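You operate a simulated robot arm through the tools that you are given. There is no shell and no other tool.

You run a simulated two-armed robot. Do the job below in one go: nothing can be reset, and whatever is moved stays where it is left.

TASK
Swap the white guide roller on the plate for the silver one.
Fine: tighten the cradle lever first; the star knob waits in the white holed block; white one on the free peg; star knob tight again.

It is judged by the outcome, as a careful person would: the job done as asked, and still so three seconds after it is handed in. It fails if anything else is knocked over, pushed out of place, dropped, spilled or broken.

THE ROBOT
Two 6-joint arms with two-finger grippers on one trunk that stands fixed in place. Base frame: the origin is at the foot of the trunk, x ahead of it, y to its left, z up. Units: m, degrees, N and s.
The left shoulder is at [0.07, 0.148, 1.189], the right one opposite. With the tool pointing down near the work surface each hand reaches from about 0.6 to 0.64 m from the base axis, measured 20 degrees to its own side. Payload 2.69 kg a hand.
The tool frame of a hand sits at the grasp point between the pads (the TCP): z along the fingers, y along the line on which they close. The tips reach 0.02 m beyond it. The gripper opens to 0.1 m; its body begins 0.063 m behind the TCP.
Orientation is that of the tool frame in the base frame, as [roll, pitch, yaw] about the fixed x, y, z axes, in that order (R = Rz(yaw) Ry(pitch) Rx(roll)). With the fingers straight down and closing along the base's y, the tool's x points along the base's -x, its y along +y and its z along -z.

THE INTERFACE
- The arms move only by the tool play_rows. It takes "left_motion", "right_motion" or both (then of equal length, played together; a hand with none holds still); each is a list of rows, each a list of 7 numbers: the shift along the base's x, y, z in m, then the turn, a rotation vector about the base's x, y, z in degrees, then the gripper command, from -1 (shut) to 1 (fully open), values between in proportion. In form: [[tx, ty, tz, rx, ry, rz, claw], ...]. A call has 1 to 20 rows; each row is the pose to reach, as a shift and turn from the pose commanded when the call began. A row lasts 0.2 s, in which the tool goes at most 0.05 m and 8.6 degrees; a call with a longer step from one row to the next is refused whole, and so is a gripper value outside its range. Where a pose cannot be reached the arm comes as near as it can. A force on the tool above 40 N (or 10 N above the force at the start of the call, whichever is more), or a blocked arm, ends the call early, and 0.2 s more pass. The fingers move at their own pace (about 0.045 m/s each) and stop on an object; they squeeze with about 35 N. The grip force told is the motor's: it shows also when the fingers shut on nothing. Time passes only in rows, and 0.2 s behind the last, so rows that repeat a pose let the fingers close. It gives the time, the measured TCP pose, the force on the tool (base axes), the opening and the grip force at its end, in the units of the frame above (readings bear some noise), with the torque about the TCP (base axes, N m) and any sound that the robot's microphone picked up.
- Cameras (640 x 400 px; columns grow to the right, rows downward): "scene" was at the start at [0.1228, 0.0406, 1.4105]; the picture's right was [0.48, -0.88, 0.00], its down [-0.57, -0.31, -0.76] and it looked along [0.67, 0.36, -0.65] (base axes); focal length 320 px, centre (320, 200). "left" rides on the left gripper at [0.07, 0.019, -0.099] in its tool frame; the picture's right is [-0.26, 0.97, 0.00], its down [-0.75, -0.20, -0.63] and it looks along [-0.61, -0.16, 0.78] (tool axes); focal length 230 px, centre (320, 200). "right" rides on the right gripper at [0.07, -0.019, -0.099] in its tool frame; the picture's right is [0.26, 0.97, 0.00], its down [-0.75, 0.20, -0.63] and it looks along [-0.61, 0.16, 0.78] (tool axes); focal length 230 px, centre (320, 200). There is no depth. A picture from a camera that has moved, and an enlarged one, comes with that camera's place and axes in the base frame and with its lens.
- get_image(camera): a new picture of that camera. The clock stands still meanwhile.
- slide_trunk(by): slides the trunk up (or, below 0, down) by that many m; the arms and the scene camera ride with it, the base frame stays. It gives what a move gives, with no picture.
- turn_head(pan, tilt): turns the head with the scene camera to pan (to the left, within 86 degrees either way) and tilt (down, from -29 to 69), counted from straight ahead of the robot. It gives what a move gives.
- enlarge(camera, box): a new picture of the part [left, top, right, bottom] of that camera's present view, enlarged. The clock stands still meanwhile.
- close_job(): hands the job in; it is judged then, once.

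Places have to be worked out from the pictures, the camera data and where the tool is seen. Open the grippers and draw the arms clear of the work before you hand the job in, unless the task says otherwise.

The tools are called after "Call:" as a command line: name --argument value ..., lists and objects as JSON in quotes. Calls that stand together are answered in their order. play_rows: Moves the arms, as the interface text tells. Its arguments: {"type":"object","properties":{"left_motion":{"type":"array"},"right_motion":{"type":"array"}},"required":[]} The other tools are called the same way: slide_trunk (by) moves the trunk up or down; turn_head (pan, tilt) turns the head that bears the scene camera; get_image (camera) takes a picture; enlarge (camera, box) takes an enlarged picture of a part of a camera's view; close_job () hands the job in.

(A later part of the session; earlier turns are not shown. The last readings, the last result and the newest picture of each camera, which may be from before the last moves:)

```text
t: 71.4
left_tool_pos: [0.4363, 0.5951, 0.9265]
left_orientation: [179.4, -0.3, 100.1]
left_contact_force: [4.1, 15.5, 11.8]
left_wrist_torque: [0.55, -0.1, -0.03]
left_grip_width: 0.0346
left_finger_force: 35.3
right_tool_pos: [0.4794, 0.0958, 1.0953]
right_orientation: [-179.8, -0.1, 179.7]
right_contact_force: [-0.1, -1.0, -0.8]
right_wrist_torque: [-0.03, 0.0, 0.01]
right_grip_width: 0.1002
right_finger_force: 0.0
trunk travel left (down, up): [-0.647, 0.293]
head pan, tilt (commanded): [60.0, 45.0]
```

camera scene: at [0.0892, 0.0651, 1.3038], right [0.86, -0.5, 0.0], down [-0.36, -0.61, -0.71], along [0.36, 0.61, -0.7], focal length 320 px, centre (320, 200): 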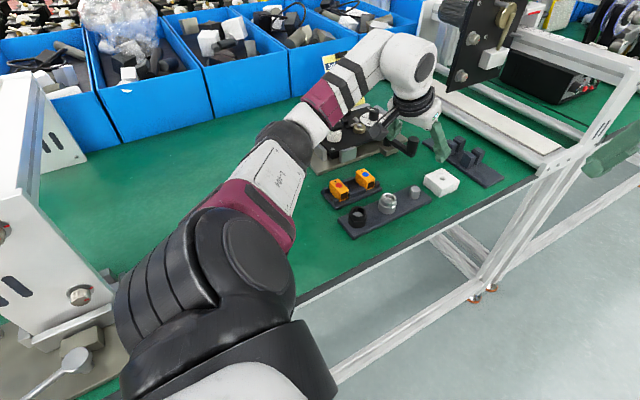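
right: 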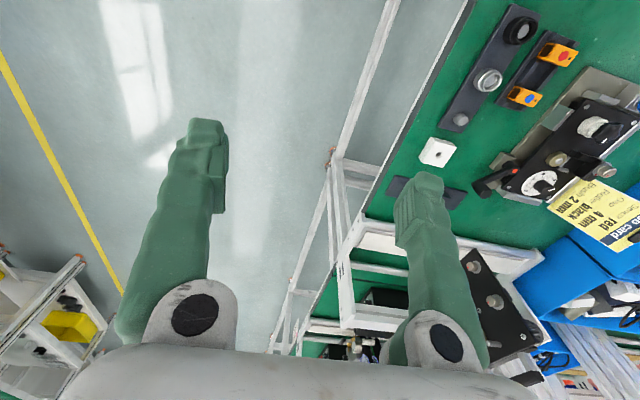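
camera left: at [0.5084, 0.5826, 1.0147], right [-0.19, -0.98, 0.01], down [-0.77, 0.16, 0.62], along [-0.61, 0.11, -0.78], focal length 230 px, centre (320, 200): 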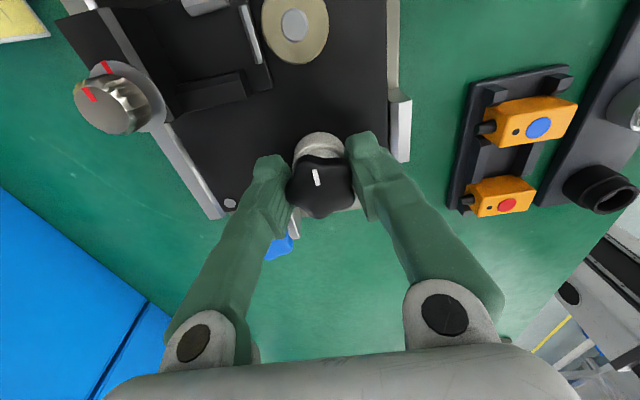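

The knob is still rising smoothly. I open, rotate back to the start yaw, correct y by +2 mm, and re-grip for the next stroke.

Call:
play_rows --left_motion '[[0, 0.001, 0, 0, 0, 0, 0.0], [0, 0.002, 0, 0, 0, 0, 0.0], [0, 0.002, 0, 0, 0, -8, 0.0], [0, 0.002, 0, 0, 0, -16, 0.0], [0, 0.002, 0, 0, 0, -24, 0.0], [0, 0.002, 0, 0, 0, -32, 0.0], [0, 0.002, 0, 0, 0, -40, 0.0], [0, 0.002, 0, 0, 0, -48, 0.0], [0, 0.002, 0, 0, 0, -56, 0.0], [0, 0.002, 0, 0, 0, -64, 0.0], [0, 0.002, 0, 0, 0, -72, 0.0], [0, 0.002, 0, 0, 0, -80, 0.0], [0, 0.002, 0, 0, 0, -88, 0.0], [0, 0.002, 0, 0, 0, -96, 0.0], [0, 0.002, 0, 0, 0, -96, 0.0]]'

Call:
enlarge --camera "left" --box '[260, 110, 380, 230]'

Call:
enlarge --camera "scene" --box '[290, 70, 390, 150]'

```text
t: 74.6
left_tool_pos: [0.4368, 0.5957, 0.9256]
left_orientation: [179.3, -0.3, 3.8]
left_contact_force: [0.2, -0.2, 0.2]
left_wrist_torque: [-0.03, -0.01, -0.04]
left_grip_width: 0.0502
left_finger_force: 0.1
right_tool_pos: [0.4791, 0.0934, 1.0956]
right_orientation: [-179.9, -0.1, 179.5]
right_contact_force: [0.4, -1.0, 0.2]
right_wrist_torque: [-0.02, 0.0, 0.0]
right_grip_width: 0.1
right_finger_force: 0.0
trunk travel left (down, up): [-0.647, 0.293]
head pan, tilt (commanded): [60.0, 45.0]
```

```text
3.33 times, centred on (320, 170) of left
camera zoom: at [0.5077, 0.5834, 1.0253], right [-0.19, -0.98, 0.01], down [-0.77, 0.16, 0.62], along [-0.61, 0.11, -0.78], focal length 767 px, centre (320, 300)
```

zoom: 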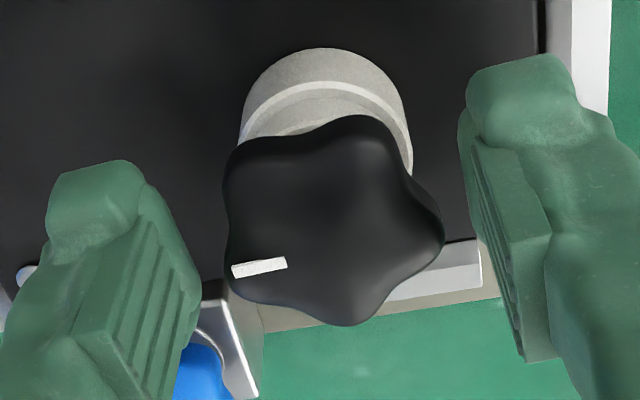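

```text
5.00 times, centred on (340, 110) of scene
camera zoom: at [0.0888, 0.0707, 1.3035], right [0.87, -0.5, 0.0], down [-0.35, -0.61, -0.71], along [0.35, 0.61, -0.71], focal length 1602 px, centre (220, 650)
```

zoom: 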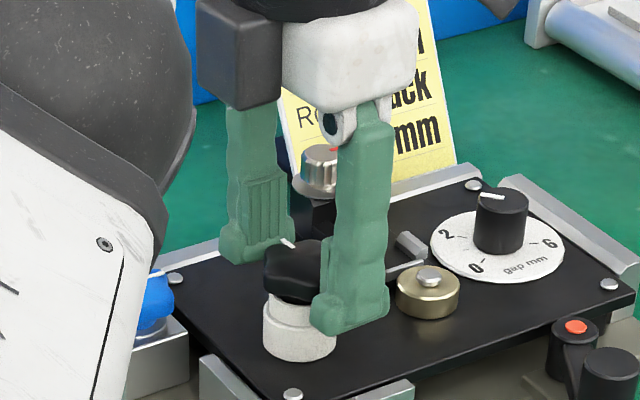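

The knob stayed where I left it, turned 96° and still threaded. I grip and do another 96° stroke.

Call:
play_rows --left_motion '[[0, 0, 0.0008, 0, 0, 0, -1], [0, 0, 0.0008, 0, 0, 0, -1], [0, 0, 0.0008, 0, 0, 0, -1], [0, 0, 0.001, 0, 0, 8, -1], [0, 0, 0.0012, 0, 0, 16, -1], [0, 0, 0.0014, 0, 0, 24, -1], [0, 0, 0.0016, 0, 0, 32, -1], [0, 0, 0.0018, 0, 0, 40, -1], [0, 0, 0.002, 0, 0, 48, -1], [0, 0, 0.0022, 0, 0, 56, -1], [0, 0, 0.0024, 0, 0, 64, -1], [0, 0, 0.0026, 0, 0, 72, -1], [0, 0, 0.0028, 0, 0, 80, -1], [0, 0, 0.003, 0, 0, 88, -1], [0, 0, 0.0032, 0, 0, 96, -1], [0, 0, 0.0032, 0, 0, 96, -1]]'

Call:
enlarge --camera "scene" --box '[290, 70, 390, 150]'

```text
t: 78.0
left_tool_pos: [0.4351, 0.5967, 0.9308]
left_orientation: [179.3, -0.3, 100.1]
left_contact_force: [-3.9, -2.0, -3.6]
left_wrist_torque: [0.0, 0.09, -0.37]
left_grip_width: 0.0344
left_finger_force: 34.7
right_tool_pos: [0.4785, 0.094, 1.0949]
right_orientation: [-179.9, -0.1, 179.8]
right_contact_force: [-0.4, -1.0, 0.5]
right_wrist_torque: [0.0, 0.05, 0.01]
right_grip_width: 0.0999
right_finger_force: 0.0
trunk travel left (down, up): [-0.647, 0.293]
head pan, tilt (commanded): [60.0, 45.0]
```

```text
5.00 times, centred on (340, 110) of scene
camera zoom: at [0.0877, 0.0708, 1.3035], right [0.87, -0.5, 0.0], down [-0.35, -0.61, -0.71], along [0.35, 0.61, -0.71], focal length 1602 px, centre (220, 650)
```

zoom: 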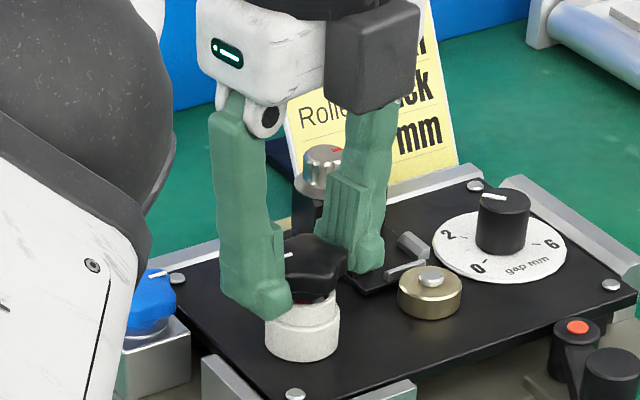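

The knob has risen roughly 5–6 mm after 192°. I reset for a third stroke.

Call:
play_rows --left_motion '[[0, 0, 0, 0, 0, 0, 0.0], [0, 0, 0, 0, 0, 0, 0.0], [0, 0, 0, 0, 0, -8, 0.0], [0, 0, 0, 0, 0, -16, 0.0], [0, 0, 0, 0, 0, -24, 0.0], [0, 0, 0, 0, 0, -32, 0.0], [0, 0, 0, 0, 0, -40, 0.0], [0, 0, 0, 0, 0, -48, 0.0], [0, 0, 0, 0, 0, -56, 0.0], [0, 0, 0, 0, 0, -64, 0.0], [0, 0, 0, 0, 0, -72, 0.0], [0, 0, 0, 0, 0, -80, 0.0], [0, 0, 0, 0, 0, -88, 0.0], [0, 0, 0, 0, 0, -96, 0.0], [0, 0, 0, 0, 0, -96, 0.0]]'

Call:
enlarge --camera "left" --box '[260, 110, 380, 230]'

Call:
enlarge --camera "scene" --box '[310, 90, 370, 140]'

```text
t: 81.2
left_tool_pos: [0.4361, 0.5939, 0.9295]
left_orientation: [179.3, -0.3, 3.8]
left_contact_force: [-0.4, 1.0, -0.6]
left_wrist_torque: [0.01, -0.04, 0.03]
left_grip_width: 0.0501
left_finger_force: 0.0
right_tool_pos: [0.4794, 0.0922, 1.0953]
right_orientation: [-179.8, -0.1, 179.5]
right_contact_force: [0.4, -0.5, 0.4]
right_wrist_torque: [-0.05, -0.01, 0.01]
right_grip_width: 0.0999
right_finger_force: 0.1
trunk travel left (down, up): [-0.647, 0.293]
head pan, tilt (commanded): [60.0, 45.0]
```

```text
3.33 times, centred on (320, 170) of left
camera zoom: at [0.5082, 0.5828, 1.028], right [-0.19, -0.98, 0.01], down [-0.77, 0.16, 0.62], along [-0.61, 0.11, -0.78], focal length 767 px, centre (320, 300)
```

zoom: 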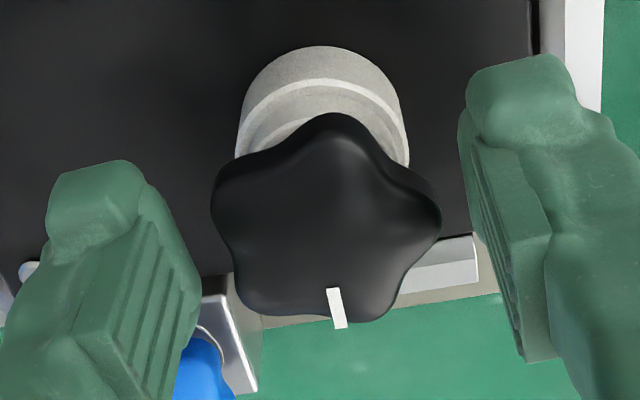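

```text
8.00 times, centred on (340, 115) of scene
camera zoom: at [0.0888, 0.0706, 1.3035], right [0.87, -0.5, 0.0], down [-0.35, -0.61, -0.71], along [0.35, 0.61, -0.71], focal length 2563 px, centre (160, 880)
```

zoom: 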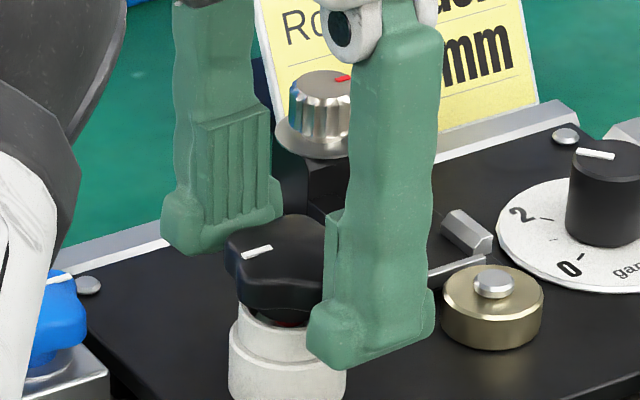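

The knob is now about 7 mm higher, so roughly 3.4 mm per stroke. I do the third stroke with a matching rise.

Call:
play_rows --left_motion '[[0, 0.001, 0.0005, 0, 0, 0, -1], [0, 0.001, 0.0005, 0, 0, 0, -1], [0, 0.001, 0.0005, 0, 0, 0, -1], [0, 0.001, 0.0008, 0, 0, 8, -1], [0, 0.001, 0.0011, 0, 0, 16, -1], [0, 0.001, 0.0014, 0, 0, 24, -1], [0, 0.001, 0.0017, 0, 0, 32, -1], [0, 0.001, 0.002, 0, 0, 40, -1], [0, 0.001, 0.0023, 0, 0, 48, -1], [0, 0.001, 0.0026, 0, 0, 56, -1], [0, 0.001, 0.0029, 0, 0, 64, -1], [0, 0.001, 0.0032, 0, 0, 72, -1], [0, 0.001, 0.0034, 0, 0, 80, -1], [0, 0.001, 0.0036, 0, 0, 88, -1], [0, 0.001, 0.0038, 0, 0, 96, -1], [0, 0.001, 0.0038, 0, 0, 96, -1]]'

Call:
enlarge --camera "scene" --box '[310, 90, 370, 140]'

```text
t: 84.6
left_tool_pos: [0.4363, 0.5965, 0.9327]
left_orientation: [179.3, -0.3, 100.0]
left_contact_force: [0.0, 0.3, -0.5]
left_wrist_torque: [-0.02, 0.02, -0.02]
left_grip_width: 0.0344
left_finger_force: 35.1
right_tool_pos: [0.4796, 0.0945, 1.0944]
right_orientation: [-179.9, -0.2, 179.5]
right_contact_force: [-0.7, -0.6, -0.3]
right_wrist_torque: [0.03, 0.0, -0.01]
right_grip_width: 0.1
right_finger_force: 0.1
trunk travel left (down, up): [-0.647, 0.293]
head pan, tilt (commanded): [60.0, 45.0]
```

```text
8.00 times, centred on (340, 115) of scene
camera zoom: at [0.0888, 0.0707, 1.3035], right [0.87, -0.5, 0.0], down [-0.35, -0.61, -0.71], along [0.35, 0.61, -0.71], focal length 2563 px, centre (160, 880)
```

zoom: 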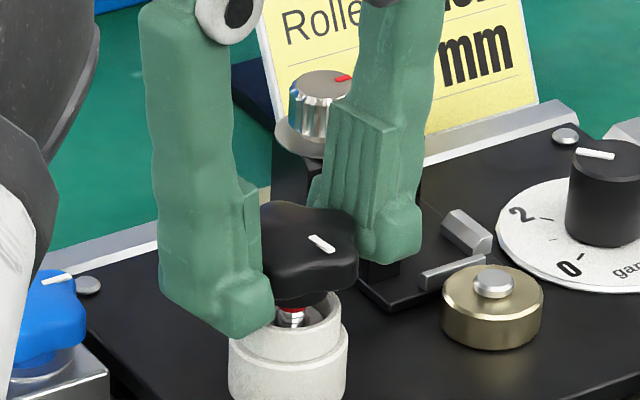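

All forces dropped to zero, and the stud with its red band is visible under the knob – it is off the thread. I lift the knob slowly and check.

Call:
play_rows --left_motion '[[0, 0, 0.004, 0, 0, 0, -1], [0, 0, 0.008, 0, 0, 0, -1], [0, 0, 0.014, 0, 0, 0, -1], [0, 0, 0.02, 0, 0, 0, -1]]'

Call:
enlarge --camera "scene" --box '[310, 80, 370, 130]'

```text
t: 85.6
left_tool_pos: [0.4364, 0.5963, 0.9535]
left_orientation: [179.4, -0.4, 100.0]
left_contact_force: [0.8, 0.5, 0.0]
left_wrist_torque: [0.01, 0.02, 0.02]
left_grip_width: 0.0345
left_finger_force: 34.5
right_tool_pos: [0.4796, 0.093, 1.0949]
right_orientation: [-179.8, -0.1, 179.6]
right_contact_force: [-0.2, 0.5, -0.5]
right_wrist_torque: [0.03, 0.0, -0.03]
right_grip_width: 0.1001
right_finger_force: 0.0
trunk travel left (down, up): [-0.647, 0.293]
head pan, tilt (commanded): [60.0, 45.0]
```

```text
8.00 times, centred on (340, 105) of scene
camera zoom: at [0.0888, 0.0705, 1.3035], right [0.87, -0.5, 0.0], down [-0.35, -0.61, -0.71], along [0.35, 0.61, -0.71], focal length 2563 px, centre (160, 960)
```

zoom: 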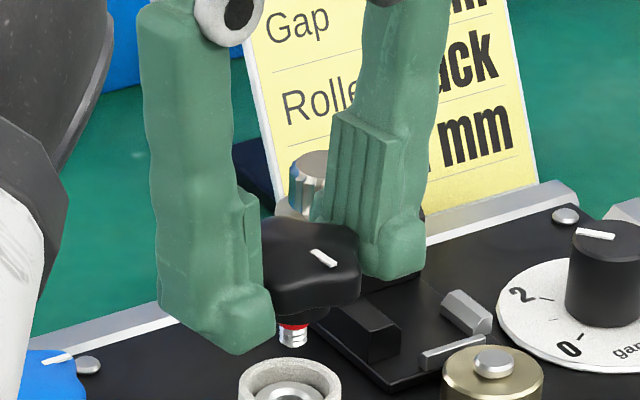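

The knob is free with its stem (red band) hanging below. I raise it clear and carry it toward the white holed block, rotating the wrist back to a comfortable yaw on the way.

Call:
play_rows --left_motion '[[0, 0, 0.03, 0, 0, 0, -1], [0, 0, 0.06, 0, 0, 0, -1], [0.01, -0.015, 0.065, 0, 0, -8, -1], [0.03, -0.045, 0.065, 0, 0, -16, -1], [0.05, -0.08, 0.065, 0, 0, -24, -1], [0.07, -0.115, 0.065, 0, 0, -32, -1], [0.09, -0.15, 0.065, 0, 0, -40, -1], [0.11, -0.18, 0.065, 0, 0, -48, -1], [0.12, -0.2, 0.065, 0, 0, -56, -1], [0.12, -0.2, 0.065, 0, 0, -64, -1], [0.12, -0.2, 0.065, 0, 0, -64, -1]]'

Call:
get_image --camera "left"

Call:
get_image --camera "scene"

```text
t: 88.0
left_tool_pos: [0.5619, 0.398, 1.0188]
left_orientation: [179.2, -0.4, 35.8]
left_contact_force: [0.4, -0.6, -0.3]
left_wrist_torque: [-0.01, -0.01, 0.01]
left_grip_width: 0.0344
left_finger_force: 34.5
left hand out of reach, approached as far as the arm can: row 2, 3, 5, 6, 7, 8, 9, 10, 11
right_tool_pos: [0.4795, 0.0928, 1.0941]
right_orientation: [-179.9, -0.1, 179.7]
right_contact_force: [-0.4, -0.7, 0.1]
right_wrist_torque: [0.03, 0.0, 0.0]
right_grip_width: 0.1
right_finger_force: 0.1
trunk travel left (down, up): [-0.647, 0.293]
head pan, tilt (commanded): [60.0, 45.0]
```

```text
taken
camera left: at [0.6286, 0.4247, 1.1174], right [0.36, -0.93, 0.01], down [-0.73, -0.27, 0.62], along [-0.58, -0.23, -0.78], focal length 230 px, centre (320, 200)
```

left: 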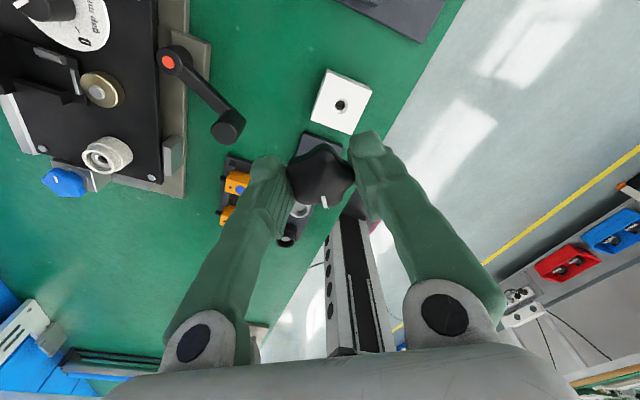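

```text
taken
camera scene: at [0.0889, 0.0705, 1.3035], right [0.87, -0.5, 0.0], down [-0.35, -0.61, -0.71], along [0.35, 0.61, -0.71], focal length 320 px, centre (320, 200)
```

scene: 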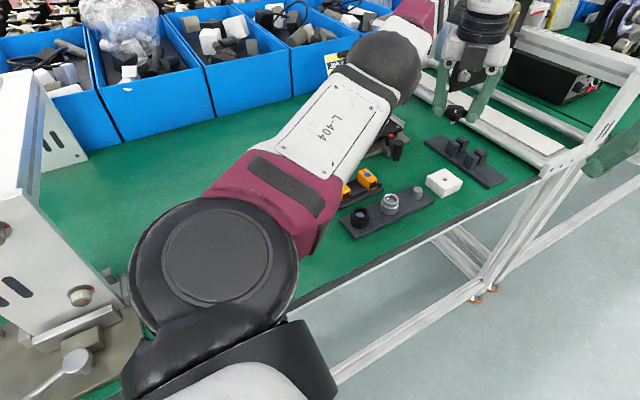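

The knob is above the block region. I enlarge both views to pin down the hole position and block height precisely.

Call:
enlarge --camera "left" --box '[280, 50, 400, 150]'

Call:
enlarge --camera "scene" --box '[400, 150, 480, 210]'

Call:
enlarge --camera "scene" --box '[430, 80, 490, 130]'

```text
4.00 times, centred on (340, 100) of left
camera zoom: at [0.6286, 0.4247, 1.1174], right [0.36, -0.93, 0.01], down [-0.73, -0.27, 0.62], along [-0.58, -0.23, -0.78], focal length 920 px, centre (240, 600)
```

zoom: 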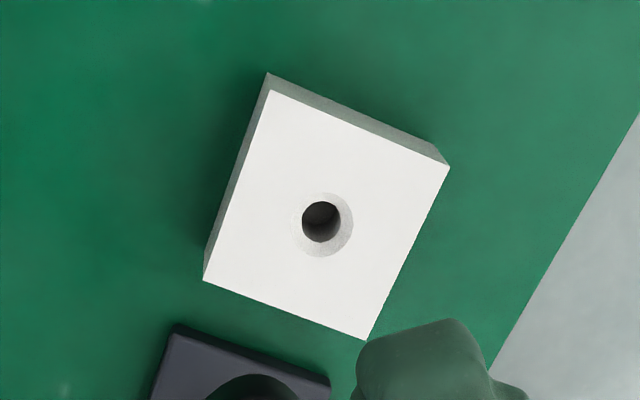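

```text
6.67 times, centred on (440, 180) of scene
camera zoom: at [0.0889, 0.0705, 1.3035], right [0.87, -0.5, 0.0], down [-0.35, -0.61, -0.71], along [0.35, 0.61, -0.71], focal length 2136 px, centre (-480, 333)
```

zoom: 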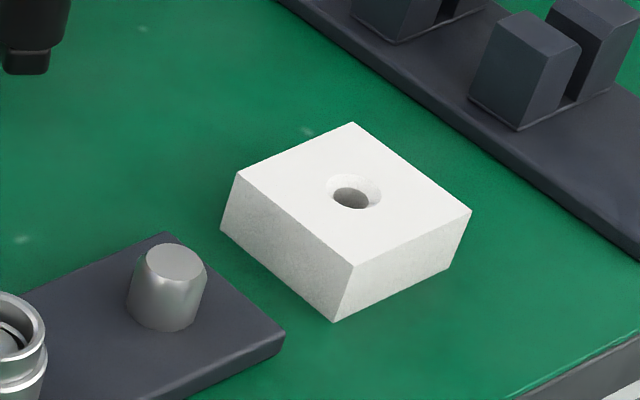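

```text
8.00 times, centred on (460, 105) of scene
camera zoom: at [0.0889, 0.0705, 1.3035], right [0.87, -0.5, 0.0], down [-0.35, -0.61, -0.71], along [0.35, 0.61, -0.71], focal length 2563 px, centre (-800, 960)
```

zoom: 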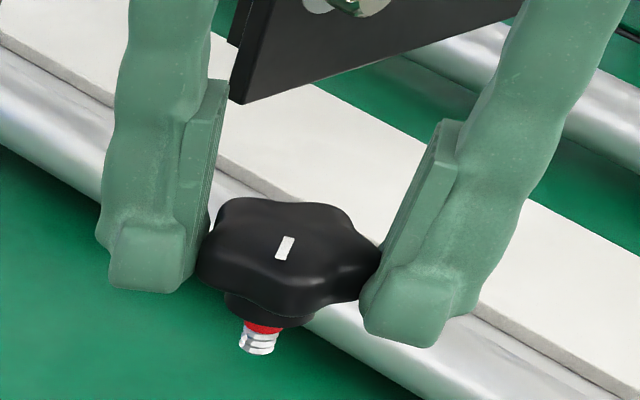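

The hole comes out at about (0.5675, 0.376), block top z about 0.862, with the stem tip 35 mm and hub 27 mm below the TCP. I move above it at z 0.945 and re-check from there.

Call:
play_rows --left_motion '[[0.002, -0.008, -0.02, 0, 0, 0, -1], [0.004, -0.015, -0.04, 0, 0, 0, -1], [0.0056, -0.022, -0.06, 0, 0, 0, -1], [0.0056, -0.022, -0.074, 0, 0, 0, -1], [0.0056, -0.022, -0.074, 0, 0, 0, -1]]'

Call:
get_image --camera "left"

Call:
enlarge --camera "scene" --box '[390, 110, 490, 200]'

```text
t: 89.2
left_tool_pos: [0.5657, 0.3766, 0.9449]
left_orientation: [179.4, -0.3, 35.9]
left_contact_force: [0.4, -0.1, 0.2]
left_wrist_torque: [-0.01, 0.0, 0.04]
left_grip_width: 0.0345
left_finger_force: 34.5
right_tool_pos: [0.4791, 0.0934, 1.0944]
right_orientation: [-179.9, -0.1, 179.6]
right_contact_force: [-0.1, 0.2, 0.2]
right_wrist_torque: [0.01, 0.0, -0.02]
right_grip_width: 0.1001
right_finger_force: 0.0
trunk travel left (down, up): [-0.647, 0.293]
head pan, tilt (commanded): [60.0, 45.0]
```

```text
taken
camera left: at [0.633, 0.4027, 1.0434], right [0.36, -0.93, 0.01], down [-0.73, -0.27, 0.62], along [-0.58, -0.23, -0.78], focal length 230 px, centre (320, 200)
```

left: 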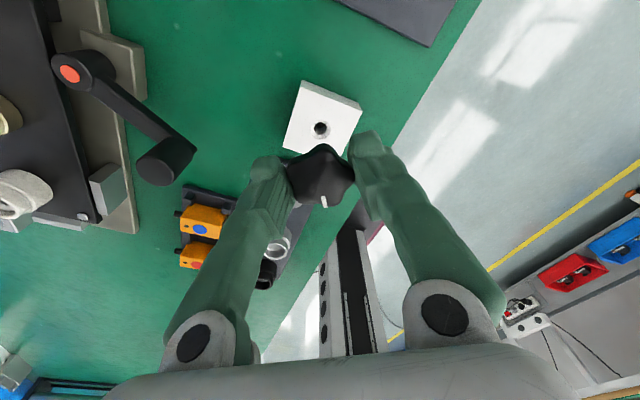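

```text
4.44 times, centred on (440, 155) of scene
camera zoom: at [0.0888, 0.0704, 1.3035], right [0.87, -0.5, 0.0], down [-0.35, -0.61, -0.71], along [0.35, 0.61, -0.71], focal length 1424 px, centre (-213, 400)
```

zoom: 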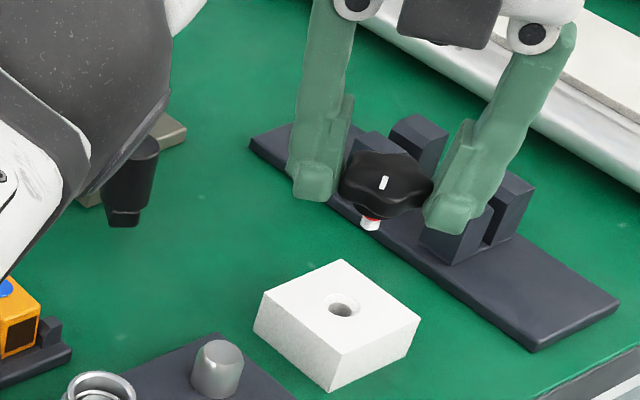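

Both cameras agree the hole is right below the TCP. I descend until the stem tip is just above the hole and check alignment.

Call:
play_rows --left_motion '[[0, 0, -0.012, 0, 0, 0, -1], [0, 0, -0.025, 0, 0, 0, -1], [0, 0, -0.038, 0, 0, 0, -1], [0, 0, -0.044, 0, 0, 0, -1], [0, 0, -0.044, 0, 0, 0, -1]]'

Call:
enlarge --camera "left" --box '[250, 90, 400, 220]'

Call:
enlarge --camera "scene" --box '[400, 130, 480, 190]'

```text
t: 90.4
left_tool_pos: [0.5672, 0.3768, 0.9]
left_orientation: [179.3, -0.3, 35.9]
left_contact_force: [-0.1, 0.1, 0.6]
left_wrist_torque: [0.01, -0.01, 0.01]
left_grip_width: 0.0345
left_finger_force: 34.8
right_tool_pos: [0.4788, 0.0929, 1.0951]
right_orientation: [-179.9, -0.1, 179.7]
right_contact_force: [-0.7, -0.2, 0.7]
right_wrist_torque: [0.02, 0.02, -0.01]
right_grip_width: 0.0998
right_finger_force: 0.0
trunk travel left (down, up): [-0.647, 0.293]
head pan, tilt (commanded): [60.0, 45.0]
```

```text
3.08 times, centred on (325, 155) of left
camera zoom: at [0.6338, 0.404, 0.9989], right [0.36, -0.93, 0.01], down [-0.73, -0.27, 0.62], along [-0.58, -0.23, -0.78], focal length 708 px, centre (305, 338)
```

zoom: 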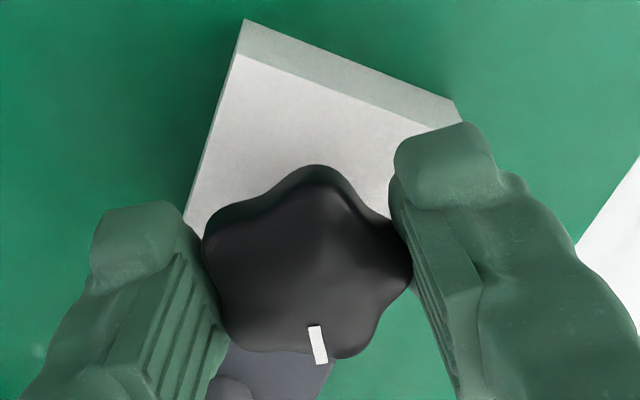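

```text
6.67 times, centred on (440, 160) of scene
camera zoom: at [0.0888, 0.0705, 1.3035], right [0.87, -0.5, 0.0], down [-0.35, -0.61, -0.71], along [0.35, 0.61, -0.71], focal length 2136 px, centre (-480, 467)
```

zoom: 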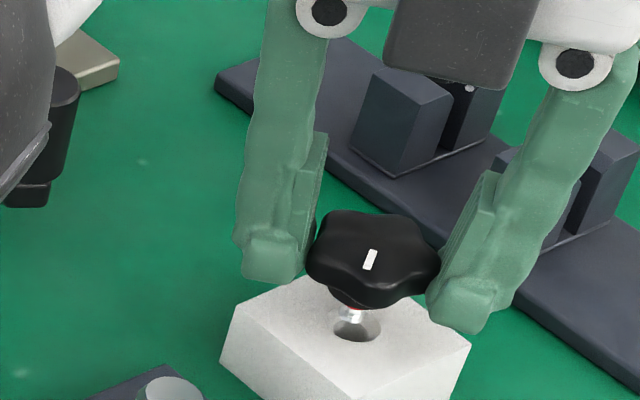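

The stem tip is right over the countersink. I lower it in 3 mm steps, watching the force.

Call:
play_rows --left_motion '[[0, 0, -0.003, 0, 0, 0, -1], [0, 0, -0.006, 0, 0, 0, -1], [0, 0, -0.009, 0, 0, 0, -1], [0, 0, -0.009, 0, 0, 0, -1]]'

Call:
enlarge --camera "scene" --box '[400, 130, 480, 190]'

```text
t: 91.4
left_tool_pos: [0.5661, 0.3765, 0.8918]
left_orientation: [179.2, -0.4, 35.9]
left_contact_force: [-1.2, 0.2, 0.7]
left_wrist_torque: [-0.02, 0.02, 0.01]
left_grip_width: 0.0346
left_finger_force: 34.7
right_tool_pos: [0.48, 0.0928, 1.0948]
right_orientation: [-179.9, -0.1, 179.6]
right_contact_force: [0.7, 0.1, 0.3]
right_wrist_torque: [-0.04, -0.04, -0.01]
right_grip_width: 0.1
right_finger_force: 0.1
trunk travel left (down, up): [-0.647, 0.293]
head pan, tilt (commanded): [60.0, 45.0]
```

```text
6.67 times, centred on (440, 160) of scene
camera zoom: at [0.0889, 0.0706, 1.3035], right [0.87, -0.5, 0.0], down [-0.35, -0.61, -0.71], along [0.35, 0.61, -0.71], focal length 2136 px, centre (-480, 467)
```

zoom: 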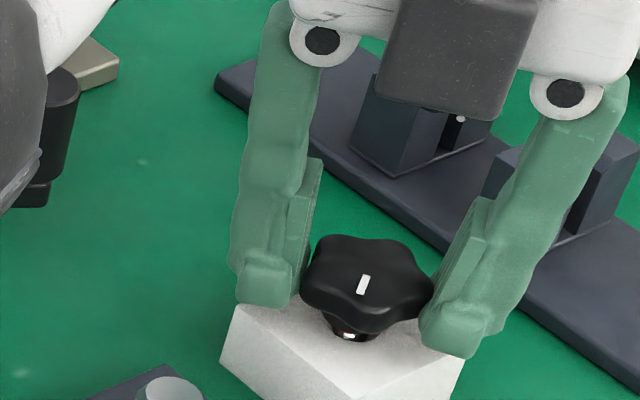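

It goes in without force. I keep lowering in small steps until the hub seats.

Call:
play_rows --left_motion '[[0, 0, -0.002, 0, 0, 0, -1], [0, 0, -0.004, 0, 0, 0, -1], [0, 0, -0.005, 0, 0, 0, -1], [0, 0, -0.005, 0, 0, 0, -1]]'

Call:
enlarge --camera "scene" --box '[400, 130, 480, 190]'

```text
t: 92.4
left_tool_pos: [0.5658, 0.3762, 0.8865]
left_orientation: [179.3, -0.2, 35.9]
left_contact_force: [-0.4, 0.2, -0.2]
left_wrist_torque: [0.01, 0.03, 0.02]
left_grip_width: 0.0347
left_finger_force: 34.9
right_tool_pos: [0.4798, 0.0934, 1.0963]
right_orientation: [-179.9, 0.0, 179.6]
right_contact_force: [-0.4, -0.1, -0.3]
right_wrist_torque: [0.01, 0.01, 0.02]
right_grip_width: 0.1
right_finger_force: 0.1
trunk travel left (down, up): [-0.647, 0.293]
head pan, tilt (commanded): [60.0, 45.0]
```

```text
6.67 times, centred on (440, 160) of scene
camera zoom: at [0.0888, 0.0705, 1.3035], right [0.87, -0.5, 0.0], down [-0.35, -0.61, -0.71], along [0.35, 0.61, -0.71], focal length 2136 px, centre (-480, 467)
```

zoom: 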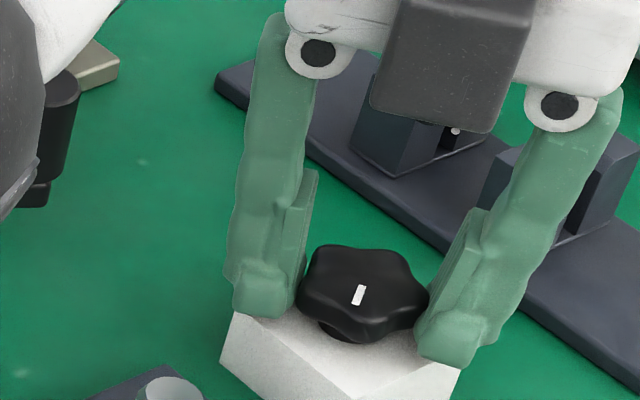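

Still no contact; I lower a further 4 mm in 1 mm steps.

Call:
play_rows --left_motion '[[0, 0, -0.001, 0, 0, 0, -1], [0, 0, -0.002, 0, 0, 0, -1], [0, 0, -0.003, 0, 0, 0, -1], [0, 0, -0.003, 0, 0, 0, -1]]'

Call:
enlarge --camera "scene" --box '[400, 130, 480, 190]'

```text
t: 93.4
left_tool_pos: [0.5658, 0.3753, 0.8867]
left_orientation: [179.2, -0.7, 35.8]
left_contact_force: [5.5, 3.7, 17.3]
left_wrist_torque: [0.08, 0.01, -0.03]
left_grip_width: 0.0344
left_finger_force: 34.9
right_tool_pos: [0.4784, 0.0923, 1.0964]
right_orientation: [-180.0, -0.1, 179.6]
right_contact_force: [0.5, 0.3, -0.5]
right_wrist_torque: [0.0, 0.04, 0.02]
right_grip_width: 0.1001
right_finger_force: 0.1
trunk travel left (down, up): [-0.647, 0.293]
head pan, tilt (commanded): [60.0, 45.0]
```

```text
6.67 times, centred on (440, 160) of scene
camera zoom: at [0.0868, 0.0691, 1.3039], right [0.87, -0.5, 0.0], down [-0.35, -0.61, -0.71], along [0.35, 0.61, -0.71], focal length 2136 px, centre (-480, 467)
```

zoom: 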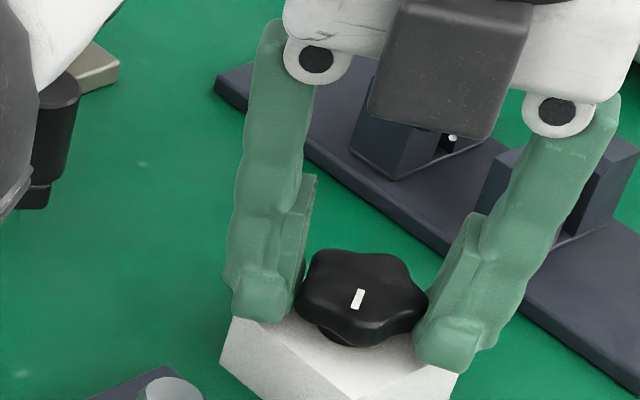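

It is seated (17 N upward). I back off 2 mm, open, and rise straight up.

Call:
play_rows --left_motion '[[0, 0, 0.002, 0, 0, 0, -1], [0, 0, 0.002, 0, 0, 0, 0.2], [0, 0, 0.002, 0, 0, 0, 0.2], [0, 0, 0.002, 0, 0, 0, 0.2], [0, 0, 0.01, 0, 0, 0, 0.2], [0, 0, 0.03, 0, 0, 0, 0.2], [0, 0, 0.06, 0, 0, 0, 0.2], [0, 0, 0.08, 0, 0, 0, 0.2]]'

Call:
enlarge --camera "scene" --box '[300, 80, 480, 220]'

Call:
get_image --camera "left"

```text
t: 95.2
left_tool_pos: [0.5652, 0.3773, 0.9644]
left_orientation: [179.2, -0.3, 35.9]
left_contact_force: [-0.7, 0.2, 0.8]
left_wrist_torque: [0.01, 0.01, -0.06]
left_grip_width: 0.0599
left_finger_force: 0.1
right_tool_pos: [0.4798, 0.094, 1.0942]
right_orientation: [180.0, -0.2, 179.6]
right_contact_force: [-0.7, 0.1, 0.2]
right_wrist_torque: [-0.05, 0.0, -0.02]
right_grip_width: 0.1
right_finger_force: 0.0
trunk travel left (down, up): [-0.647, 0.293]
head pan, tilt (commanded): [60.0, 45.0]
```

```text
2.86 times, centred on (390, 150) of scene
camera zoom: at [0.0885, 0.0703, 1.3035], right [0.87, -0.5, 0.0], down [-0.35, -0.61, -0.71], along [0.35, 0.61, -0.71], focal length 915 px, centre (120, 343)
```

zoom: 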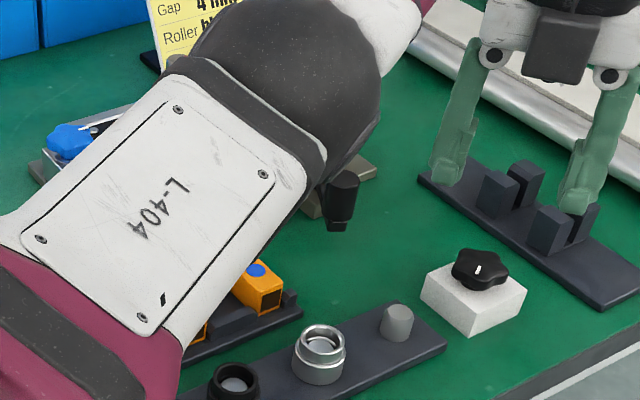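

```text
taken
camera left: at [0.6333, 0.4045, 1.0626], right [0.36, -0.93, 0.01], down [-0.73, -0.27, 0.62], along [-0.58, -0.23, -0.78], focal length 230 px, centre (320, 200)
```

left: 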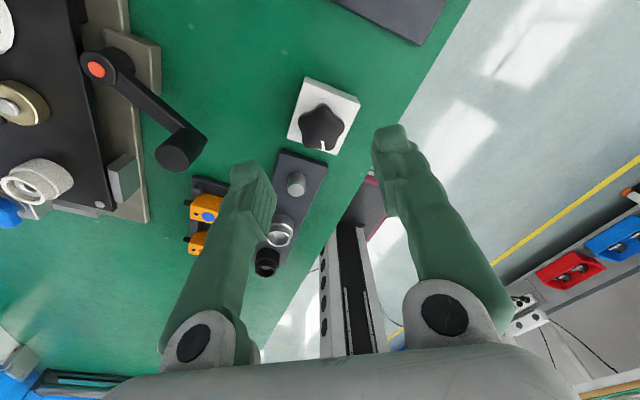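

The knob stands upright in the block and the block has not moved. Next I go back to the plate to lift off the white roller, taking a good look from above first.

Call:
play_rows --left_motion '[[-0.01, 0.02, 0.02, 0, 0, 0, 0.2], [-0.03, 0.05, 0.026, 0, 0, 0, 0.2], [-0.05, 0.09, 0.026, 0, 0, 0, 0.2], [-0.07, 0.13, 0.026, 0, 0, 0, 0.2], [-0.09, 0.165, 0.026, 0, 0, 0, 0.2], [-0.11, 0.195, 0.026, 0, 0, 0, 0.2], [-0.1287, 0.2185, 0.026, 0, 0, 0, 0.2], [-0.1287, 0.2185, 0.026, 0, 0, 0, 0.2]]'

Call:
get_image --camera "left"

Call:
enlarge --camera "scene" --box '[290, 70, 390, 150]'

```text
t: 97.0
left_tool_pos: [0.434, 0.5956, 0.9903]
left_orientation: [179.4, -0.3, 35.7]
left_contact_force: [0.0, 0.1, -0.2]
left_wrist_torque: [0.01, 0.0, 0.01]
left_grip_width: 0.0601
left_finger_force: 0.1
left hand out of reach, approached as far as the arm can: row 2, 3
right_tool_pos: [0.4801, 0.0922, 1.0946]
right_orientation: [-179.9, -0.1, 179.5]
right_contact_force: [-0.3, 0.4, 0.2]
right_wrist_torque: [-0.01, 0.03, -0.02]
right_grip_width: 0.1001
right_finger_force: 0.1
trunk travel left (down, up): [-0.647, 0.293]
head pan, tilt (commanded): [60.0, 45.0]
```

```text
taken
camera left: at [0.5027, 0.6212, 1.089], right [0.35, -0.94, 0.01], down [-0.73, -0.27, 0.62], along [-0.58, -0.23, -0.78], focal length 230 px, centre (320, 200)
```

left: 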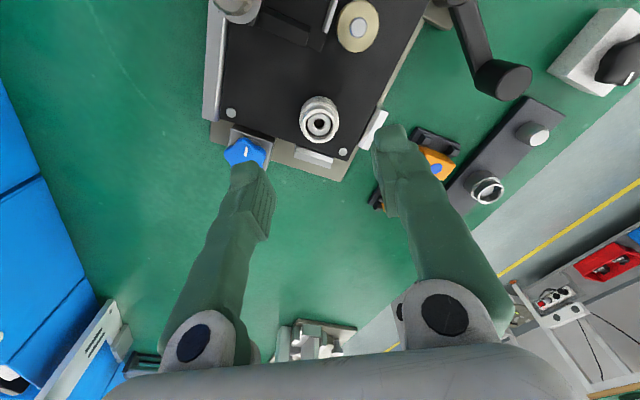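

```text
5.00 times, centred on (340, 110) of scene
camera zoom: at [0.0892, 0.0702, 1.3035], right [0.87, -0.5, 0.0], down [-0.35, -0.61, -0.71], along [0.35, 0.61, -0.71], focal length 1602 px, centre (220, 650)
```

zoom: 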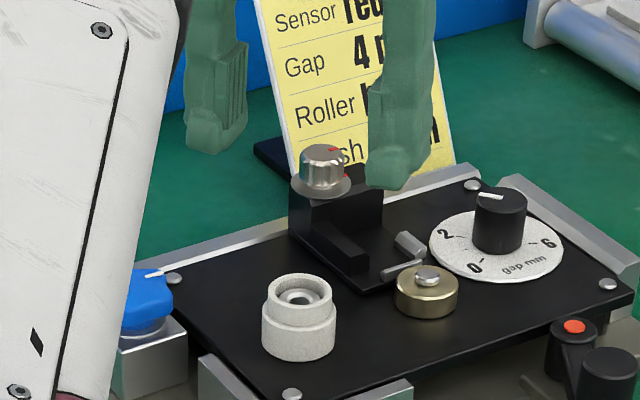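

I enlarge the roller in both views.

Call:
enlarge --camera "left" --box '[280, 80, 360, 160]'

Call:
enlarge --camera "scene" --box '[320, 110, 370, 150]'

```text
5.00 times, centred on (320, 120) of left
camera zoom: at [0.5027, 0.6212, 1.089], right [0.35, -0.94, 0.01], down [-0.73, -0.27, 0.62], along [-0.58, -0.23, -0.78], focal length 1150 px, centre (320, 600)
```

zoom: 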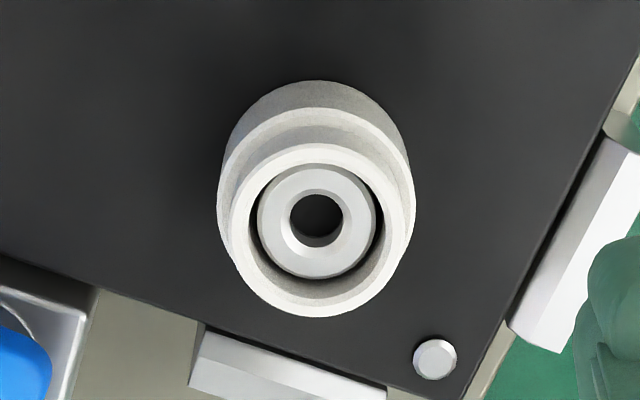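

```text
10.00 times, centred on (345, 130) of scene
camera zoom: at [0.0892, 0.0702, 1.3035], right [0.87, -0.5, 0.0], down [-0.35, -0.61, -0.71], along [0.35, 0.61, -0.71], focal length 3204 px, centre (70, 900)
```

zoom: 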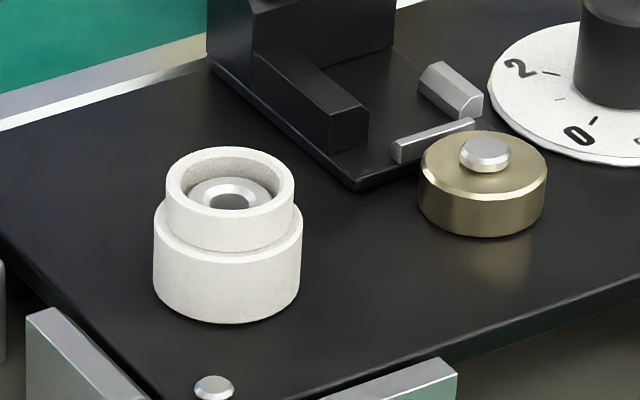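

The white roller is clear: body 34 mm, upper rim about 29.5 mm (z 0.893–0.905), axis at (0.4367, 0.5957), almost exactly below the TCP. I descend to grip the rim (TCP z 0.915).

Call:
play_rows --left_motion '[[0.001, 0.0003, -0.02, 0, 0, 0, 0.1], [0.001, 0.0003, -0.04, 0, 0, 0, 0.1], [0.001, 0.0003, -0.055, 0, 0, 0, 0.1], [0.001, 0.0003, -0.068, 0, 0, 0, 0.1], [0.001, 0.0003, -0.0755, 0, 0, 0, 0.1], [0.001, 0.0003, -0.0755, 0, 0, 0, 0.1]]'

Call:
get_image --camera "left"

Call:
enlarge --camera "scene" --box '[300, 80, 380, 150]'

```text
t: 98.4
left_tool_pos: [0.4371, 0.596, 0.9143]
left_orientation: [179.3, -0.3, 35.9]
left_contact_force: [-0.3, -0.2, -0.2]
left_wrist_torque: [0.06, 0.02, 0.0]
left_grip_width: 0.0551
left_finger_force: 0.0
right_tool_pos: [0.4796, 0.0931, 1.0958]
right_orientation: [-179.8, 0.0, 179.6]
right_contact_force: [0.8, 0.0, 0.9]
right_wrist_torque: [0.0, 0.03, -0.03]
right_grip_width: 0.1
right_finger_force: 0.1
trunk travel left (down, up): [-0.647, 0.293]
head pan, tilt (commanded): [60.0, 45.0]
```

```text
taken
camera left: at [0.5047, 0.6225, 1.0127], right [0.36, -0.93, 0.01], down [-0.73, -0.27, 0.62], along [-0.58, -0.23, -0.78], focal length 230 px, centre (320, 200)
```

left: 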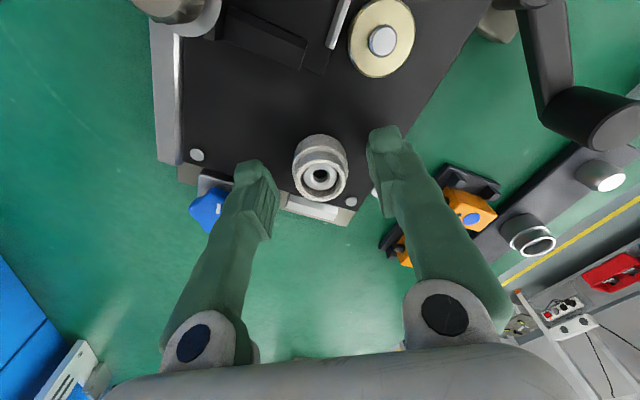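

```text
5.71 times, centred on (340, 115) of scene
camera zoom: at [0.0887, 0.0705, 1.3035], right [0.87, -0.5, 0.0], down [-0.35, -0.61, -0.71], along [0.35, 0.61, -0.71], focal length 1831 px, centre (206, 686)
```

zoom: 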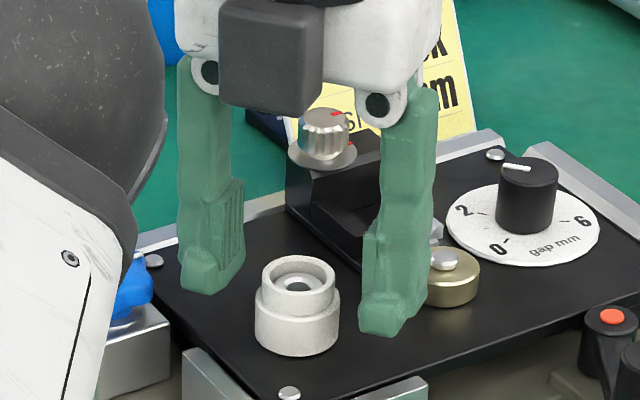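

The roller is centred between the fingers. I close on the rim.

Call:
play_rows --left_motion '[[0, 0, 0, 0, 0, 0, -1], [0, 0, 0, 0, 0, 0, -1], [0, 0, 0, 0, 0, 0, -1], [0, 0, 0, 0, 0, 0, -1]]'

Call:
play_rows --left_motion '[[0, 0, 0.003, 0, 0, 0, -1], [0, 0, 0.006, 0, 0, 0, -1], [0, 0, 0.012, 0, 0, 0, -1]]'

Call:
enlarge --camera "scene" --box '[300, 80, 380, 150]'

```text
t: 99.4
left_tool_pos: [0.4383, 0.5954, 0.9144]
left_orientation: [179.3, -0.4, 35.9]
left_contact_force: [-0.1, -0.6, 0.1]
left_wrist_torque: [-0.01, 0.0, 0.0]
left_grip_width: 0.0273
left_finger_force: 35.0
right_tool_pos: [0.4791, 0.0932, 1.095]
right_orientation: [-179.9, -0.1, 179.6]
right_contact_force: [-0.8, 0.1, 0.9]
right_wrist_torque: [0.0, 0.01, 0.01]
right_grip_width: 0.1001
right_finger_force: 0.1
trunk travel left (down, up): [-0.647, 0.293]
head pan, tilt (commanded): [60.0, 45.0]
```

```text
t: 100.2
left_tool_pos: [0.4366, 0.5958, 0.9269]
left_orientation: [179.3, -0.3, 35.9]
left_contact_force: [-0.3, 0.1, -0.3]
left_wrist_torque: [-0.01, 0.02, 0.0]
left_grip_width: 0.027
left_finger_force: 35.5
right_tool_pos: [0.4804, 0.0931, 1.095]
right_orientation: [-180.0, -0.1, 179.6]
right_contact_force: [-0.2, 0.6, 0.2]
right_wrist_torque: [-0.01, 0.0, -0.04]
right_grip_width: 0.1
right_finger_force: 0.2
trunk travel left (down, up): [-0.647, 0.293]
head pan, tilt (commanded): [60.0, 45.0]
```

```text
5.71 times, centred on (340, 115) of scene
camera zoom: at [0.0888, 0.0705, 1.3035], right [0.87, -0.5, 0.0], down [-0.35, -0.61, -0.71], along [0.35, 0.61, -0.71], focal length 1831 px, centre (206, 686)
```

zoom: 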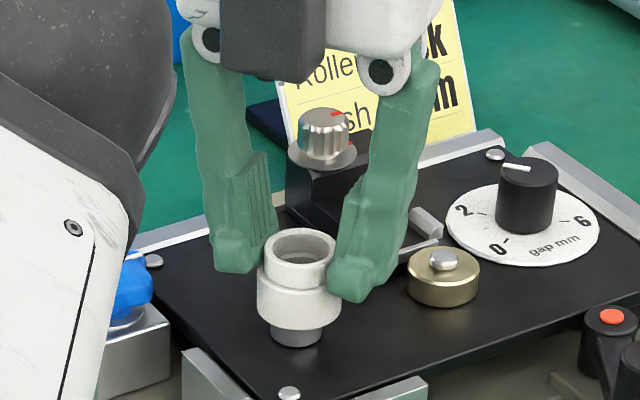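

The roller lifts smoothly off the stud. I raise it further and carry it toward the free peg, then measure the peg.

Call:
play_rows --left_motion '[[0, 0, 0.02, 0, 0, 0, -1], [0, 0, 0.045, 0, 0, 0, -1], [0.005, -0.02, 0.05, 0, 0, 0, -1], [0.015, -0.055, 0.05, 0, 0, 0, -1], [0.025, -0.09, 0.05, 0, 0, 0, -1], [0.035, -0.13, 0.05, 0, 0, 0, -1], [0.045, -0.165, 0.05, 0, 0, 0, -1], [0.05, -0.19, 0.05, 0, 0, 0, -1], [0.05, -0.19, 0.05, 0, 0, 0, -1]]'

Call:
get_image --camera "left"

Call:
get_image --camera "scene"

```text
t: 102.2
left_tool_pos: [0.5244, 0.4474, 0.9513]
left_orientation: [179.4, -0.3, 35.9]
left_contact_force: [0.0, -0.6, -0.2]
left_wrist_torque: [-0.02, -0.02, 0.01]
left_grip_width: 0.0268
left_finger_force: 35.2
left hand out of reach, approached as far as the arm can: row 5, 6, 7, 8, 9
right_tool_pos: [0.4803, 0.0943, 1.0962]
right_orientation: [-179.9, -0.1, 179.6]
right_contact_force: [0.1, -1.0, -0.8]
right_wrist_torque: [0.0, -0.01, 0.01]
right_grip_width: 0.1001
right_finger_force: 0.1
trunk travel left (down, up): [-0.647, 0.293]
head pan, tilt (commanded): [60.0, 45.0]
```

```text
taken
camera left: at [0.5916, 0.4744, 1.0488], right [0.36, -0.93, 0.01], down [-0.73, -0.27, 0.62], along [-0.58, -0.23, -0.78], focal length 230 px, centre (320, 200)
```

left: 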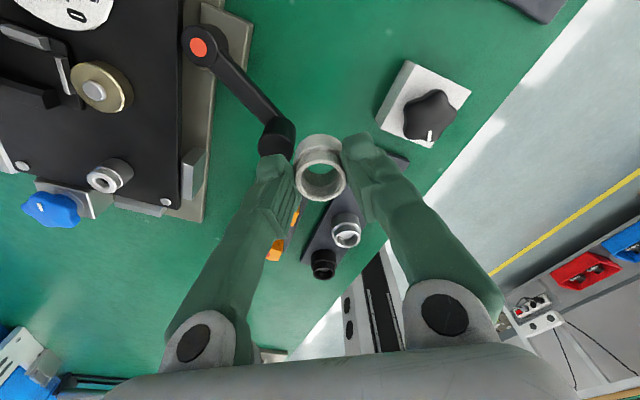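

```text
taken
camera scene: at [0.089, 0.0705, 1.3035], right [0.87, -0.5, 0.0], down [-0.35, -0.61, -0.71], along [0.35, 0.61, -0.71], focal length 320 px, centre (320, 200)
```

scene: 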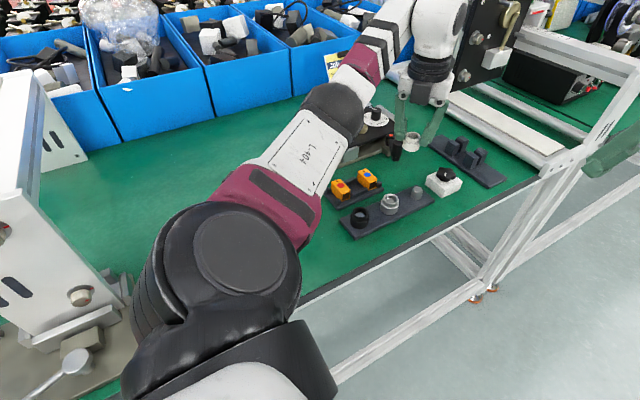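

Coming closer at this height is beyond a joint limit in this arm posture, and the hand stopped right beside the lever handle (no contact). I raise the trunk 0.1 m, which lifts the hand straight up, to work the near items with the arm reaching more downward.

Call:
slide_trunk --by 0.1

Call:
play_rows --left_motion '[[-0.005, -0.01, -0.02, 0, 0, 0, -1], [-0.01, -0.02, -0.04, 0, 0, 0, -1], [-0.015, -0.03, -0.05, 0, 0, 0, -1], [-0.02, -0.045, -0.05, 0, 0, 0, -1], [-0.025, -0.06, -0.05, 0, 0, 0, -1], [-0.025, -0.06, -0.05, 0, 0, 0, -1]]'

Call:
get_image --camera "scene"

```text
t: 103.5
left_tool_pos: [0.5247, 0.4487, 1.0498]
left_orientation: [179.3, -0.3, 35.9]
left_contact_force: [0.3, 0.4, -0.4]
left_wrist_torque: [-0.01, -0.03, 0.0]
left_grip_width: 0.0269
left_finger_force: 35.5
right_tool_pos: [0.4805, 0.0928, 1.1948]
right_orientation: [-179.9, -0.1, 179.7]
right_contact_force: [-0.6, 0.0, -0.2]
right_wrist_torque: [-0.02, 0.02, 0.01]
right_grip_width: 0.1003
right_finger_force: 0.1
trunk travel left (down, up): [-0.747, 0.193]
head pan, tilt (commanded): [60.0, 45.0]
```

```text
t: 104.9
left_tool_pos: [0.5078, 0.3995, 0.9865]
left_orientation: [179.2, -0.3, 35.8]
left_contact_force: [-0.5, 0.4, 0.6]
left_wrist_torque: [-0.01, 0.03, -0.02]
left_grip_width: 0.0268
left_finger_force: 34.8
left hand out of reach, approached as far as the arm can: row 4, 5, 6
right_tool_pos: [0.4806, 0.0932, 1.1957]
right_orientation: [-180.0, -0.1, 179.6]
right_contact_force: [-0.2, 0.2, -0.3]
right_wrist_torque: [-0.02, -0.01, 0.01]
right_grip_width: 0.1002
right_finger_force: 0.0
trunk travel left (down, up): [-0.747, 0.193]
head pan, tilt (commanded): [60.0, 45.0]
```

```text
taken
camera scene: at [0.0887, 0.0707, 1.4035], right [0.87, -0.5, 0.0], down [-0.35, -0.61, -0.71], along [0.35, 0.61, -0.71], focal length 320 px, centre (320, 200)
```

scene: 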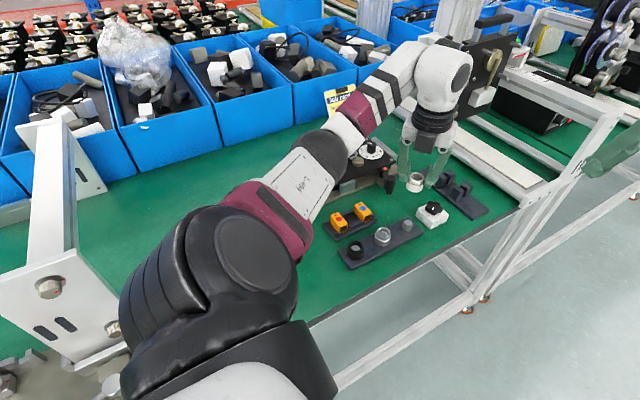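

Now at (0.508, 0.3995, 0.9865). I test with a small slow inward step whether the limit here is real, or depends on speed or height.

Call:
play_rows --left_motion '[[-0.002, -0.003, 0, 0, 0, 0, -1], [-0.004, -0.006, 0, 0, 0, 0, -1], [-0.004, -0.006, 0, 0, 0, 0, -1], [-0.004, -0.006, -0.01, 0, 0, 0, -1], [-0.004, -0.006, -0.02, 0, 0, 0, -1], [-0.004, -0.006, -0.03, 0, 0, 0, -1], [-0.004, -0.006, -0.03, 0, 0, 0, -1]]'

```text
t: 106.5
left_tool_pos: [0.5032, 0.3922, 0.9554]
left_orientation: [179.3, -0.2, 36.0]
left_contact_force: [0.5, 1.3, -0.7]
left_wrist_torque: [-0.01, 0.0, -0.01]
left_grip_width: 0.0273
left_finger_force: 34.9
left hand out of reach, approached as far as the arm can: row 2, 3
right_tool_pos: [0.481, 0.0936, 1.1943]
right_orientation: [-180.0, 0.0, 179.5]
right_contact_force: [0.6, 0.2, 0.1]
right_wrist_torque: [-0.01, 0.05, -0.03]
right_grip_width: 0.0998
right_finger_force: 0.0
trunk travel left (down, up): [-0.747, 0.193]
head pan, tilt (commanded): [60.0, 45.0]
```

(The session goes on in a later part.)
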